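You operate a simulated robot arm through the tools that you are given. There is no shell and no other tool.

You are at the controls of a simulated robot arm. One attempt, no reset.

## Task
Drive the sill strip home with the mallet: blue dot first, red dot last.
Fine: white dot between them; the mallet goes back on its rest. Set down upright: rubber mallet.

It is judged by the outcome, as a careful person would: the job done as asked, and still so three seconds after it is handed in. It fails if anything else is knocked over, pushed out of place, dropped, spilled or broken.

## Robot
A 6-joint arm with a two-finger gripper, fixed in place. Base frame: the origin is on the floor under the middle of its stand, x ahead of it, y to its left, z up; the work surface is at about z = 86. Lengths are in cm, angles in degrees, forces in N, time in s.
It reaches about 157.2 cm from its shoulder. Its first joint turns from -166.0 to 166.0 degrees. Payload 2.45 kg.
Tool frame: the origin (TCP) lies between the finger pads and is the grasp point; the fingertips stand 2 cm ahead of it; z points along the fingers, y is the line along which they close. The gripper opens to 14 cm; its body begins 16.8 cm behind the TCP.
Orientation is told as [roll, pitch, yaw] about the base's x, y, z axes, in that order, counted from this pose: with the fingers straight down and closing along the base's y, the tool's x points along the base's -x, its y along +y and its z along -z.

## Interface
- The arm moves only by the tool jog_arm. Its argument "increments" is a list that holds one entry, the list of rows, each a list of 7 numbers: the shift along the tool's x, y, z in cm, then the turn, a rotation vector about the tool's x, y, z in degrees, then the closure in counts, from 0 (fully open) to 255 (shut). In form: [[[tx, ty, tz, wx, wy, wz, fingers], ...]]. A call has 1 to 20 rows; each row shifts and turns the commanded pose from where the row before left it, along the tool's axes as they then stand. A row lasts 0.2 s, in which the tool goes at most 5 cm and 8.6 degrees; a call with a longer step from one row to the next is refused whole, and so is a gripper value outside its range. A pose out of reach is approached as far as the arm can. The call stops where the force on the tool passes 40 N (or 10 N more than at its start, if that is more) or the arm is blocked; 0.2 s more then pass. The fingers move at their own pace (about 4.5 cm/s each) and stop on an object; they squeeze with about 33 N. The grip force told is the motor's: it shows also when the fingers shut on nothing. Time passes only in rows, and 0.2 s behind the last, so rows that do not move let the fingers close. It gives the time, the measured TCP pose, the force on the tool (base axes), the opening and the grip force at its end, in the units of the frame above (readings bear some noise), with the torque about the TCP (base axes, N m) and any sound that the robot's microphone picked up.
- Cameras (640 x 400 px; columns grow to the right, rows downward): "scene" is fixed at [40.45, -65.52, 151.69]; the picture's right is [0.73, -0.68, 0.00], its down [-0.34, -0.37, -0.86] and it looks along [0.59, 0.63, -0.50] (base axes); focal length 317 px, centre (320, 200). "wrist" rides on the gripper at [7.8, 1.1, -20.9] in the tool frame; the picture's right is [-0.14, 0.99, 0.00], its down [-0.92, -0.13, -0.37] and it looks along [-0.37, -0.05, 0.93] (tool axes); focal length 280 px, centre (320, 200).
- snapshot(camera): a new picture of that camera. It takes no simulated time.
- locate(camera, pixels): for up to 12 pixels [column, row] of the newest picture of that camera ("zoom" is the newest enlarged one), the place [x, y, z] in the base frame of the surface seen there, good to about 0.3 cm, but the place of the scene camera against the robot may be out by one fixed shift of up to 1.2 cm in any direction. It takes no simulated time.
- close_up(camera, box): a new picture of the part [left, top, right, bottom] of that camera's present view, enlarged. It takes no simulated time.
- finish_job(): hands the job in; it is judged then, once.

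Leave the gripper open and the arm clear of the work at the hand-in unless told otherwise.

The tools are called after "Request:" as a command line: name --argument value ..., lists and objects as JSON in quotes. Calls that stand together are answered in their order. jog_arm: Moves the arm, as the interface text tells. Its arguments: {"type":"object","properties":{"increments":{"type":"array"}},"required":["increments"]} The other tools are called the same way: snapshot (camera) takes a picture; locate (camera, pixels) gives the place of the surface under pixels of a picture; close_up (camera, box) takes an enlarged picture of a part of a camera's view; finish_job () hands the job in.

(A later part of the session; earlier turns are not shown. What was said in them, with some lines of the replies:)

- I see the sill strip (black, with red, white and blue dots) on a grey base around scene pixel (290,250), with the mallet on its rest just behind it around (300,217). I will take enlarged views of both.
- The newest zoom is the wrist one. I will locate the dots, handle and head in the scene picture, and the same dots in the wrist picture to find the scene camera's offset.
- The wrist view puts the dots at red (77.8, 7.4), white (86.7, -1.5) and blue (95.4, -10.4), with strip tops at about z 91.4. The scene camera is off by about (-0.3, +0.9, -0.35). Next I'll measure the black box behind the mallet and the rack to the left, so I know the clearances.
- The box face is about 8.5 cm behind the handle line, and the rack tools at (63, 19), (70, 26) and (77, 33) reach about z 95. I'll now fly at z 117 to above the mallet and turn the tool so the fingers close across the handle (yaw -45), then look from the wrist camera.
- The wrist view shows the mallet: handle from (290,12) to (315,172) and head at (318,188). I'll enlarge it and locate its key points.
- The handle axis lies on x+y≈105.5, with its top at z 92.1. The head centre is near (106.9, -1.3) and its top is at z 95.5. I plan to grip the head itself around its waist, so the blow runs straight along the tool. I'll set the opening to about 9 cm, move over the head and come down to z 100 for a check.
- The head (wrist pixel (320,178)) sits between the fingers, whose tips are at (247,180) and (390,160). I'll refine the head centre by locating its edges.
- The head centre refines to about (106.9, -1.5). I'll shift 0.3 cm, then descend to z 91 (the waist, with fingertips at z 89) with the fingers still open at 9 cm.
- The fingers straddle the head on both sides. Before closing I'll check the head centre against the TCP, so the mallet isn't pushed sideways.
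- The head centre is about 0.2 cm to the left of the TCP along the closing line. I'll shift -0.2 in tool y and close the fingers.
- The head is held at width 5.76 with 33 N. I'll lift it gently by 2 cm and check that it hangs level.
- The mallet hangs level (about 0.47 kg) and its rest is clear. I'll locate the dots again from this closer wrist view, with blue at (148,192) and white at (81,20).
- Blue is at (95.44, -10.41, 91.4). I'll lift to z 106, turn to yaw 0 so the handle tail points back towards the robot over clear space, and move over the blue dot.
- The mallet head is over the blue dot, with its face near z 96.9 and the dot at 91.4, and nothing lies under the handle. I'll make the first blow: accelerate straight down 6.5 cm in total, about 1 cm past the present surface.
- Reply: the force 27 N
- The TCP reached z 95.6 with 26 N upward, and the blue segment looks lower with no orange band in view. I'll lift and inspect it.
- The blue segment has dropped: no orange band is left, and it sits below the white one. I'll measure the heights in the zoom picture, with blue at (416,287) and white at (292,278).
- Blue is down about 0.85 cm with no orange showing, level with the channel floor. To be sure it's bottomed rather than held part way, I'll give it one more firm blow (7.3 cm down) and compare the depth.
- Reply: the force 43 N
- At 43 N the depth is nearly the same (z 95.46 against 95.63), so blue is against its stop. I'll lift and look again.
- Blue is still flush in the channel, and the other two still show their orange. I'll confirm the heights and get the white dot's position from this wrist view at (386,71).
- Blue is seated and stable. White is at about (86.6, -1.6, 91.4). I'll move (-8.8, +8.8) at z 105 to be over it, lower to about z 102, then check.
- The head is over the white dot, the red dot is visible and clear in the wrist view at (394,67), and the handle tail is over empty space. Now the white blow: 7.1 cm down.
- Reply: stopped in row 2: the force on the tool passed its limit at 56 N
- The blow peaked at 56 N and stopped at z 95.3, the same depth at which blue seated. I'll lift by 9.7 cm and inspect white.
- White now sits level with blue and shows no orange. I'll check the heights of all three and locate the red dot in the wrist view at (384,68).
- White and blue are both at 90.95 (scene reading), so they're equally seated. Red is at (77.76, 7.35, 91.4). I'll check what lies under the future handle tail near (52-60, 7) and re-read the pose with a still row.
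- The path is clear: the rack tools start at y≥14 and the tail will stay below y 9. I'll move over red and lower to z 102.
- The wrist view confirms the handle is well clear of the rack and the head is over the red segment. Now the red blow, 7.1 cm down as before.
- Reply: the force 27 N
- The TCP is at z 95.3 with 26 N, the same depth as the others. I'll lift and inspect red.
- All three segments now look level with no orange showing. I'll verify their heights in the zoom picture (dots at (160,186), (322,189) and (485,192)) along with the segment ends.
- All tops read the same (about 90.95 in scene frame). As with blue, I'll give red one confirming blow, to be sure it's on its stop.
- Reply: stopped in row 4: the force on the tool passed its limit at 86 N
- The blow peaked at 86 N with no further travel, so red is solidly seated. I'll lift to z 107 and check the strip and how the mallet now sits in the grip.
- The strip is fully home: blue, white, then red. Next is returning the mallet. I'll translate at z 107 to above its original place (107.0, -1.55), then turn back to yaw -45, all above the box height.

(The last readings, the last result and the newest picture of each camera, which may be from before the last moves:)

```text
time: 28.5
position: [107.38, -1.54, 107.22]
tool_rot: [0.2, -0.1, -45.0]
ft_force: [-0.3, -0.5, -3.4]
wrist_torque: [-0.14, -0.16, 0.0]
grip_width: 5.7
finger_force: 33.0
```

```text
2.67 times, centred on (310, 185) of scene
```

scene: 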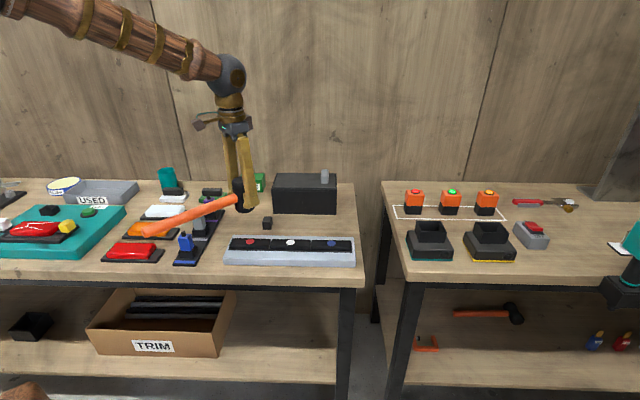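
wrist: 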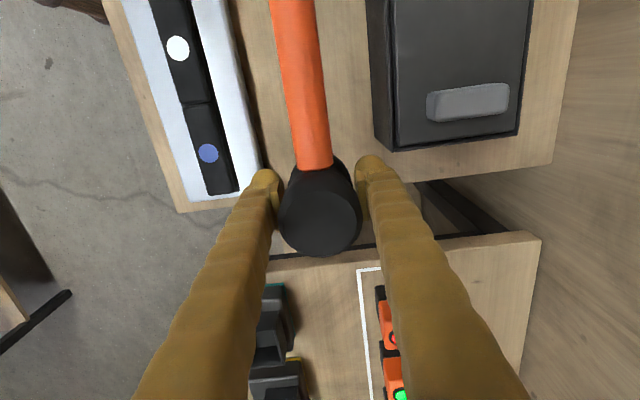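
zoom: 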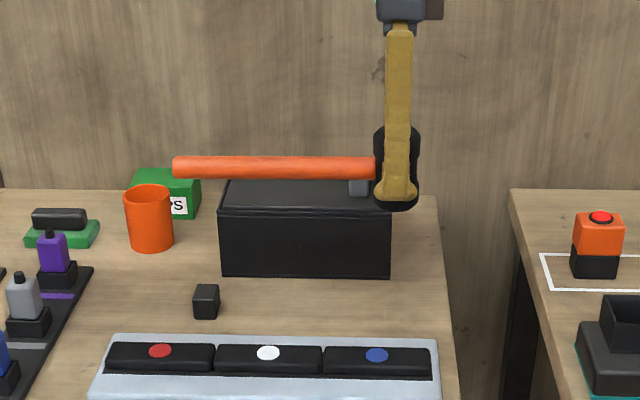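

The mallet hangs level above its place with its rest block clear below. I'll take another pose reading and measure the head and handle heights in the wrist view.

Request:
jog_arm --increments '[[[0, 0, 0, 0, 0, 0, 255]]]'

Request:
locate --camera "wrist" --pixels '[[320, 212], [284, 212], [356, 212], [320, 192], [320, 248], [313, 140], [300, 60], [292, 10]]'

Request:
locate --camera "zoom" --pixels '[[180, 166], [275, 166], [360, 167], [397, 135], [400, 207], [206, 293]]'

```text
time: 28.9
position: [107.36, -1.33, 107.06]
tool_rot: [0.3, -0.3, -45.0]
ft_force: [0.5, 0.0, -4.2]
wrist_torque: [-0.16, -0.19, 0.03]
grip_width: 5.68
finger_force: 33.3
```

```text
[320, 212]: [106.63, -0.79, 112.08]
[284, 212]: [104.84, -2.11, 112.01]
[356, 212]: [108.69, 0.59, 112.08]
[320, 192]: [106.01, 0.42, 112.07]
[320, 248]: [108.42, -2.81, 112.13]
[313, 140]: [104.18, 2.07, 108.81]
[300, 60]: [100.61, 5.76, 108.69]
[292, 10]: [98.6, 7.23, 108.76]
```

```text
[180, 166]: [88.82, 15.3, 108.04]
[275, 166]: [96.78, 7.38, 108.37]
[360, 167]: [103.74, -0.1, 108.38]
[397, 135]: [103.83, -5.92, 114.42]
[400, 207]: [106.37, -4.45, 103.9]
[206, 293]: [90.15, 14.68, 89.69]
```

The mallet has slid up about 0.55 cm in the fingers (head top 4.97 above the TCP, was 4.45), so it should touch down at about TCP z 90.5. I'll correct the position by (-0.35, -0.11) and the small 0.3° tilt, then come down to about z 93.

Request:
jog_arm --increments '[[[0.17, -0.32, 0, 0.25, 0.25, 0, 255], [0, 0, 0, 0, 0, 0, 255], [0, 0, 4, 0, 0, 0, 255], [0, 0, 4, 0, 0, 0, 255], [0, 0, 4, 0, 0, 0, 255], [0, 0, 2, 0, 0, 0, 255], [0, 0, 0, 0, 0, 0, 255]]]'

Request:
snapshot --camera "wrist"

Request:
close_up --camera "scene" --box '[240, 160, 370, 260]'

```text
time: 30.5
position: [107.05, -1.6, 93.08]
tool_rot: [-0.1, 0.1, -45.0]
ft_force: [-0.3, 0.1, -3.3]
wrist_torque: [-0.17, -0.15, -0.01]
grip_width: 5.73
finger_force: 33.4
```

```text
taken
```

wrist: 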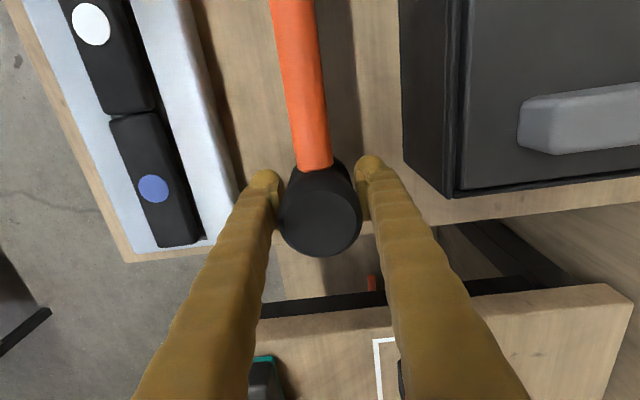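

```text
4.00 times, centred on (305, 210) of scene
```

zoom: 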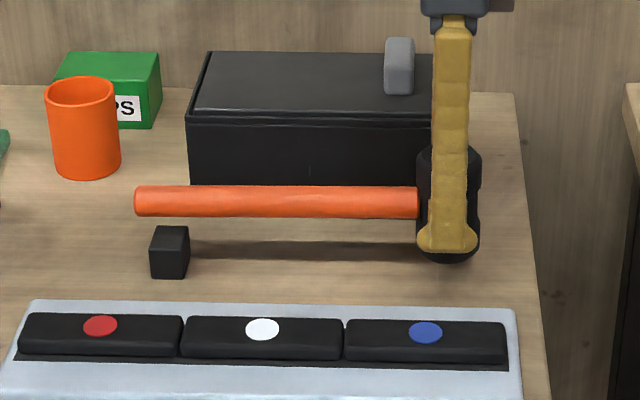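

The pose matches the original pick position and the handle end is over its block at zoom pixel (170,240). I'll lower slowly by 2 cm.

Request:
jog_arm --increments '[[[0, 0, 0.5, 0, 0, 0, 255], [0, 0, 0.5, 0, 0, 0, 255], [0, 0, 0.5, 0, 0, 0, 255], [0, 0, 0.5, 0, 0, 0, 255], [0, 0, 0, 0, 0, 0, 255]]]'

Request:
close_up --camera "scene" --box '[240, 160, 370, 260]'

```text
time: 31.7
position: [106.96, -1.58, 91.03]
tool_rot: [-0.2, 0.1, -45.0]
ft_force: [0.0, -0.1, -3.2]
wrist_torque: [-0.17, -0.18, 0.01]
grip_width: 5.71
finger_force: 32.9
```

```text
4.00 times, centred on (305, 210) of scene
```

zoom: 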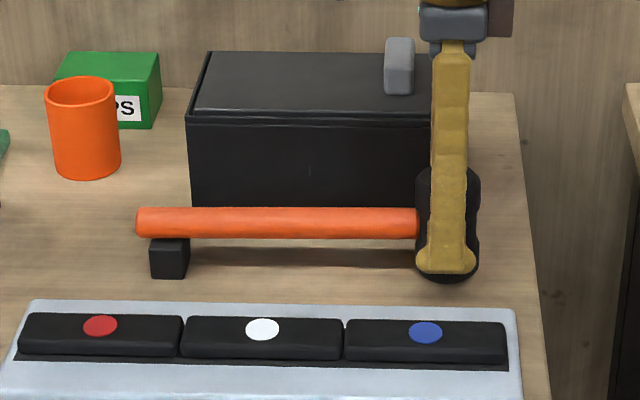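

It isn't touching yet: the force is still the mallet's weight. I'll continue in 0.1 cm steps.

Request:
jog_arm --increments '[[[0, 0, 0.1, 0, 0, 0, 255], [0, 0, 0.1, 0, 0, 0, 255], [0, 0, 0.1, 0, 0, 0, 255], [0, 0, 0, 0, 0, 0, 255]]]'

```text
time: 32.7
position: [106.88, -1.55, 91.0]
tool_rot: [-0.1, 0.1, -45.0]
ft_force: [0.1, 0.3, -3.1]
wrist_torque: [-0.03, -0.03, -0.03]
grip_width: 5.77
finger_force: 32.8
```

The torque fell from 0.24 to 0.04 N m, so the handle tail has touched its block. The head still carries about 3 N, so I'll continue in small steps until it rests.

Request:
jog_arm --increments '[[[0, 0, 0.1, 0, 0, 0, 255], [0, 0, 0.1, 0, 0, 0, 255], [0, 0, 0, 0, 0, 0, 255]]]'

```text
time: 33.5
position: [106.89, -1.7, 90.55]
tool_rot: [-0.2, 0.1, -45.1]
ft_force: [0.6, -0.2, -3.3]
wrist_torque: [0.0, 0.05, -0.07]
grip_width: 5.74
finger_force: 32.8
```

Request:
jog_arm --increments '[[[0, 0, 0.1, 0, 0, 0, 255], [0, 0, 0, 0, 0, 0, 255]]]'

Request:
close_up --camera "scene" --box '[240, 190, 370, 250]'

```text
time: 34.1
position: [106.84, -1.72, 90.59]
tool_rot: [0.0, 0.1, -45.0]
ft_force: [-0.5, 0.8, -1.8]
wrist_torque: [0.02, -0.07, 0.01]
grip_width: 5.74
finger_force: 33.1
```

```text
4.92 times, centred on (305, 220) of scene
```

zoom: 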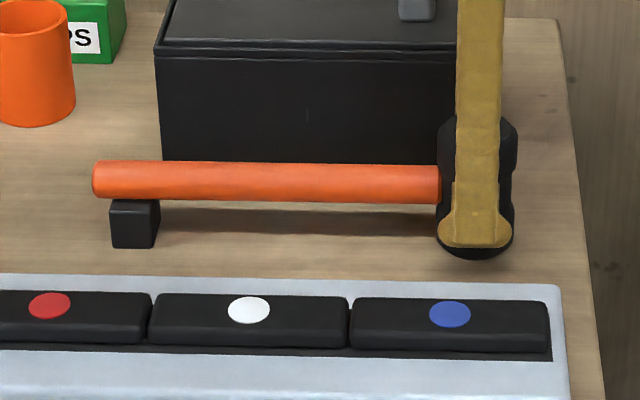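

The tail is on the block and the load is shrinking (-1.8 N). I'll take a few more 0.1 cm steps to settle the head on the table.

Request:
jog_arm --increments '[[[0, 0, 0.1, 0, 0, 0, 255], [0, 0, 0, 0, 0, 0, 255]]]'

```text
time: 34.7
position: [106.9, -1.75, 90.59]
tool_rot: [0.0, 0.0, -45.0]
ft_force: [-7.8, -4.3, 19.8]
wrist_torque: [0.15, 0.04, 0.18]
grip_width: 5.72
finger_force: 32.8
```

The head is now firmly on the table (19.8 N up). I'll ease back 0.1 cm to relax the load, then read the force.

Request:
jog_arm --increments '[[[0, 0, -0.08, 0, 0, 0, 255], [0, 0, 0, 0, 0, 0, 255]]]'

```text
time: 35.3
position: [106.99, -1.73, 90.55]
tool_rot: [-0.1, 0.1, -45.0]
ft_force: [1.7, -5.4, 7.0]
wrist_torque: [0.11, 0.0, -0.03]
grip_width: 5.75
finger_force: 33.4
```

The load is light now. I'll open the fingers gradually to about 9 cm, staying clear of the box, without moving.

Request:
jog_arm --increments '[[[0, 0, 0, 0, 0, 0, 148], [0, 0, 0, 0, 0, 0, 140], [0, 0, 0, 0, 0, 0, 130], [0, 0, 0, 0, 0, 0, 115], [0, 0, 0, 0, 0, 0, 95], [0, 0, 0, 0, 0, 0, 91], [0, 0, 0, 0, 0, 0, 91]]]'

Request:
snapshot --camera "wrist"

Request:
close_up --camera "scene" --box '[240, 170, 370, 260]'

```text
time: 36.9
position: [106.88, -1.65, 90.59]
tool_rot: [-0.1, 0.0, -45.1]
ft_force: [-1.0, 0.1, -0.4]
wrist_torque: [0.0, 0.0, -0.03]
grip_width: 8.97
finger_force: 0.2
```

```text
taken
```

wrist: 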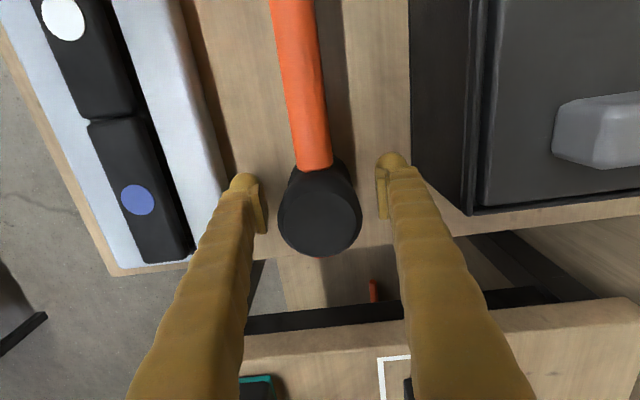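

```text
4.44 times, centred on (305, 215) of scene
```

zoom: 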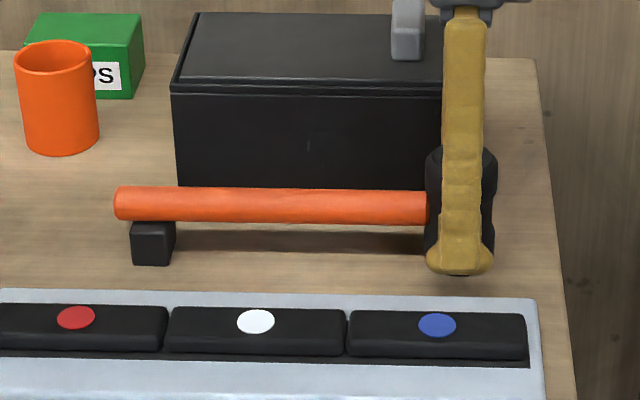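

The mallet is released and standing on its head with the tail on its block. I'll raise the open gripper straight up around the head, slowly at first, to z ~117.

Request:
jog_arm --increments '[[[0, 0, -1, 0, 0, 0, 91], [0, 0, -2, 0, 0, 0, 91], [0, 0, -3, 0, 0, 0, 91], [0, 0, -4, 0, 0, 0, 91], [0, 0, -4, 0, 0, 0, 91], [0, 0, -4, 0, 0, 0, 91], [0, 0, -4.3, 0, 0, 0, 91], [0, 0, -4.3, 0, 0, 0, 91], [0, 0, 0, 0, 0, 0, 91], [0, 0, 0, 0, 0, 0, 91]]]'

Request:
snapshot --camera "wrist"

Request:
close_up --camera "scene" --box '[210, 170, 370, 270]'

```text
time: 39.1
position: [107.08, -1.57, 117.09]
tool_rot: [-0.1, 0.0, -44.9]
ft_force: [0.0, -0.4, -0.1]
wrist_torque: [0.05, -0.02, -0.02]
grip_width: 8.99
finger_force: 0.0
```

```text
taken
```

wrist: 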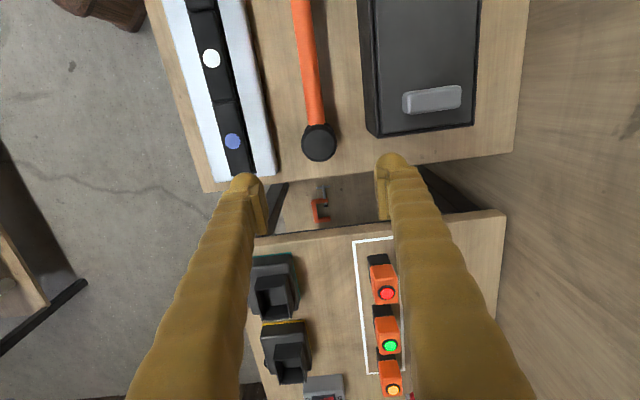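

```text
4.00 times, centred on (290, 220) of scene
```

zoom: 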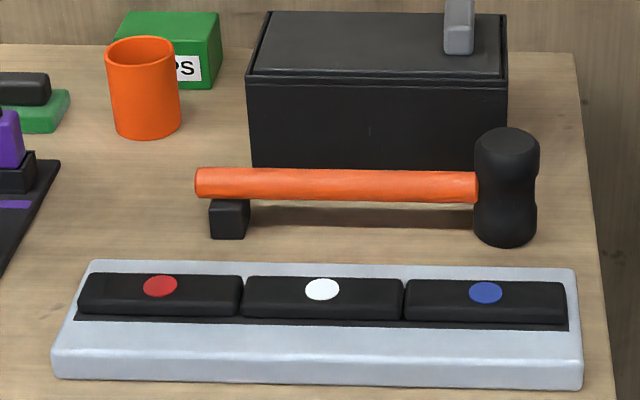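

The mallet is exactly where it started and all three segments are seated. I'll turn back to yaw 0, return the arm to its starting place at z 117 with the gripper fully open, and take a last look.

Request:
jog_arm --increments '[[[0, 0, 0, 0, 0, -7.5, 91], [0, 0, 0, 0, 0, -7.5, 60], [0, 0, 0, 0, 0, -7.5, 0], [0, 0, 0, 0, 0, -7.5, 0], [0, 0, 0, 0, 0, -7.5, 0], [0, 0, 0, 0, 0, -7.5, 0], [2.46, 3.32, 0, 0, 0, 0, 0], [2.46, 3.32, 0, 0, 0, 0, 0], [2.46, 3.32, 0, 0, 0, 0, 0], [2.46, 3.32, 0, 0, 0, 0, 0], [2.46, 3.32, 0, 0, 0, 0, 0], [2.46, 3.32, 0, 0, 0, 0, 0], [2.46, 3.32, 0, 0, 0, 0, 0], [2.46, 3.32, 0, 0, 0, 0, 0], [2.46, 3.32, 0, 0, 0, 0, 0], [2.46, 3.32, 0, 0, 0, 0, 0], [0, 0, 0, 0, 0, 0, 0], [0, 0, 0, 0, 0, 0, 0]]]'

Request:
snapshot --camera "scene"

Request:
close_up --camera "scene" --box '[210, 170, 370, 270]'

Request:
snapshot --camera "wrist"

```text
time: 42.9
position: [82.8, 31.61, 117.2]
tool_rot: [0.0, 0.1, 0.0]
ft_force: [-0.2, 0.2, -0.2]
wrist_torque: [0.0, -0.03, -0.02]
grip_width: 14.0
finger_force: 0.0
```

```text
taken
```

scene: 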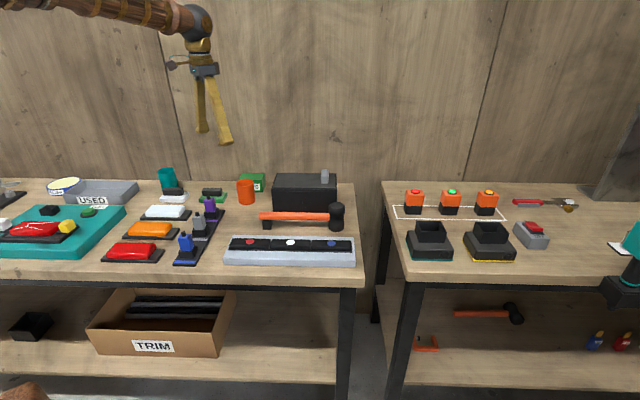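

```text
4.00 times, centred on (290, 220) of scene
```

zoom: 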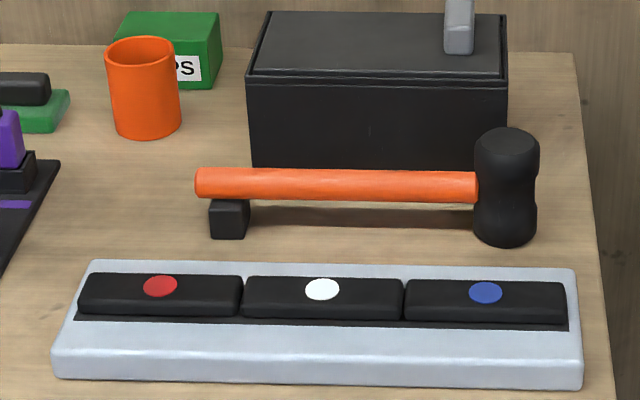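

```text
taken
```

wrist: 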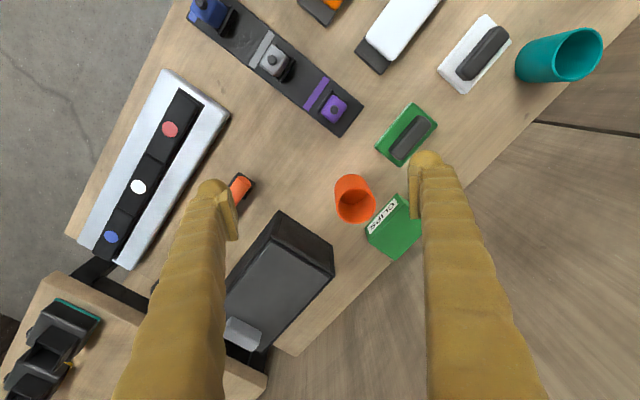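

The last pictures show the strip fully seated, driven blue, white, then red, and the mallet upright on its rest in its original place. Everything else is where it was. The gripper is open and the arm is clear, so I'm handing the job in.

Request:
finish_job

```text
The job is handed in.
```

The sill strip is driven home, in the order blue, white, red. All three segments sit level, with no orange showing under any of them.

- **Blows:** white seated with one blow. Blue and red each got a second blow to confirm they were on their stops, and neither went any deeper.
- **Grip:** I held the mallet by its head instead of its handle, so each blow went straight down onto the dot. The head slid about half a centimetre in the fingers, and I allowed for that when setting it down.
- **Mallet:** it is back on its rest, upright on its head with the handle end on the block. In the final pictures it matches its starting position.
- **Surroundings:** nothing else was moved or knocked. The gripper is open and the arm is back where it started, clear of the work.
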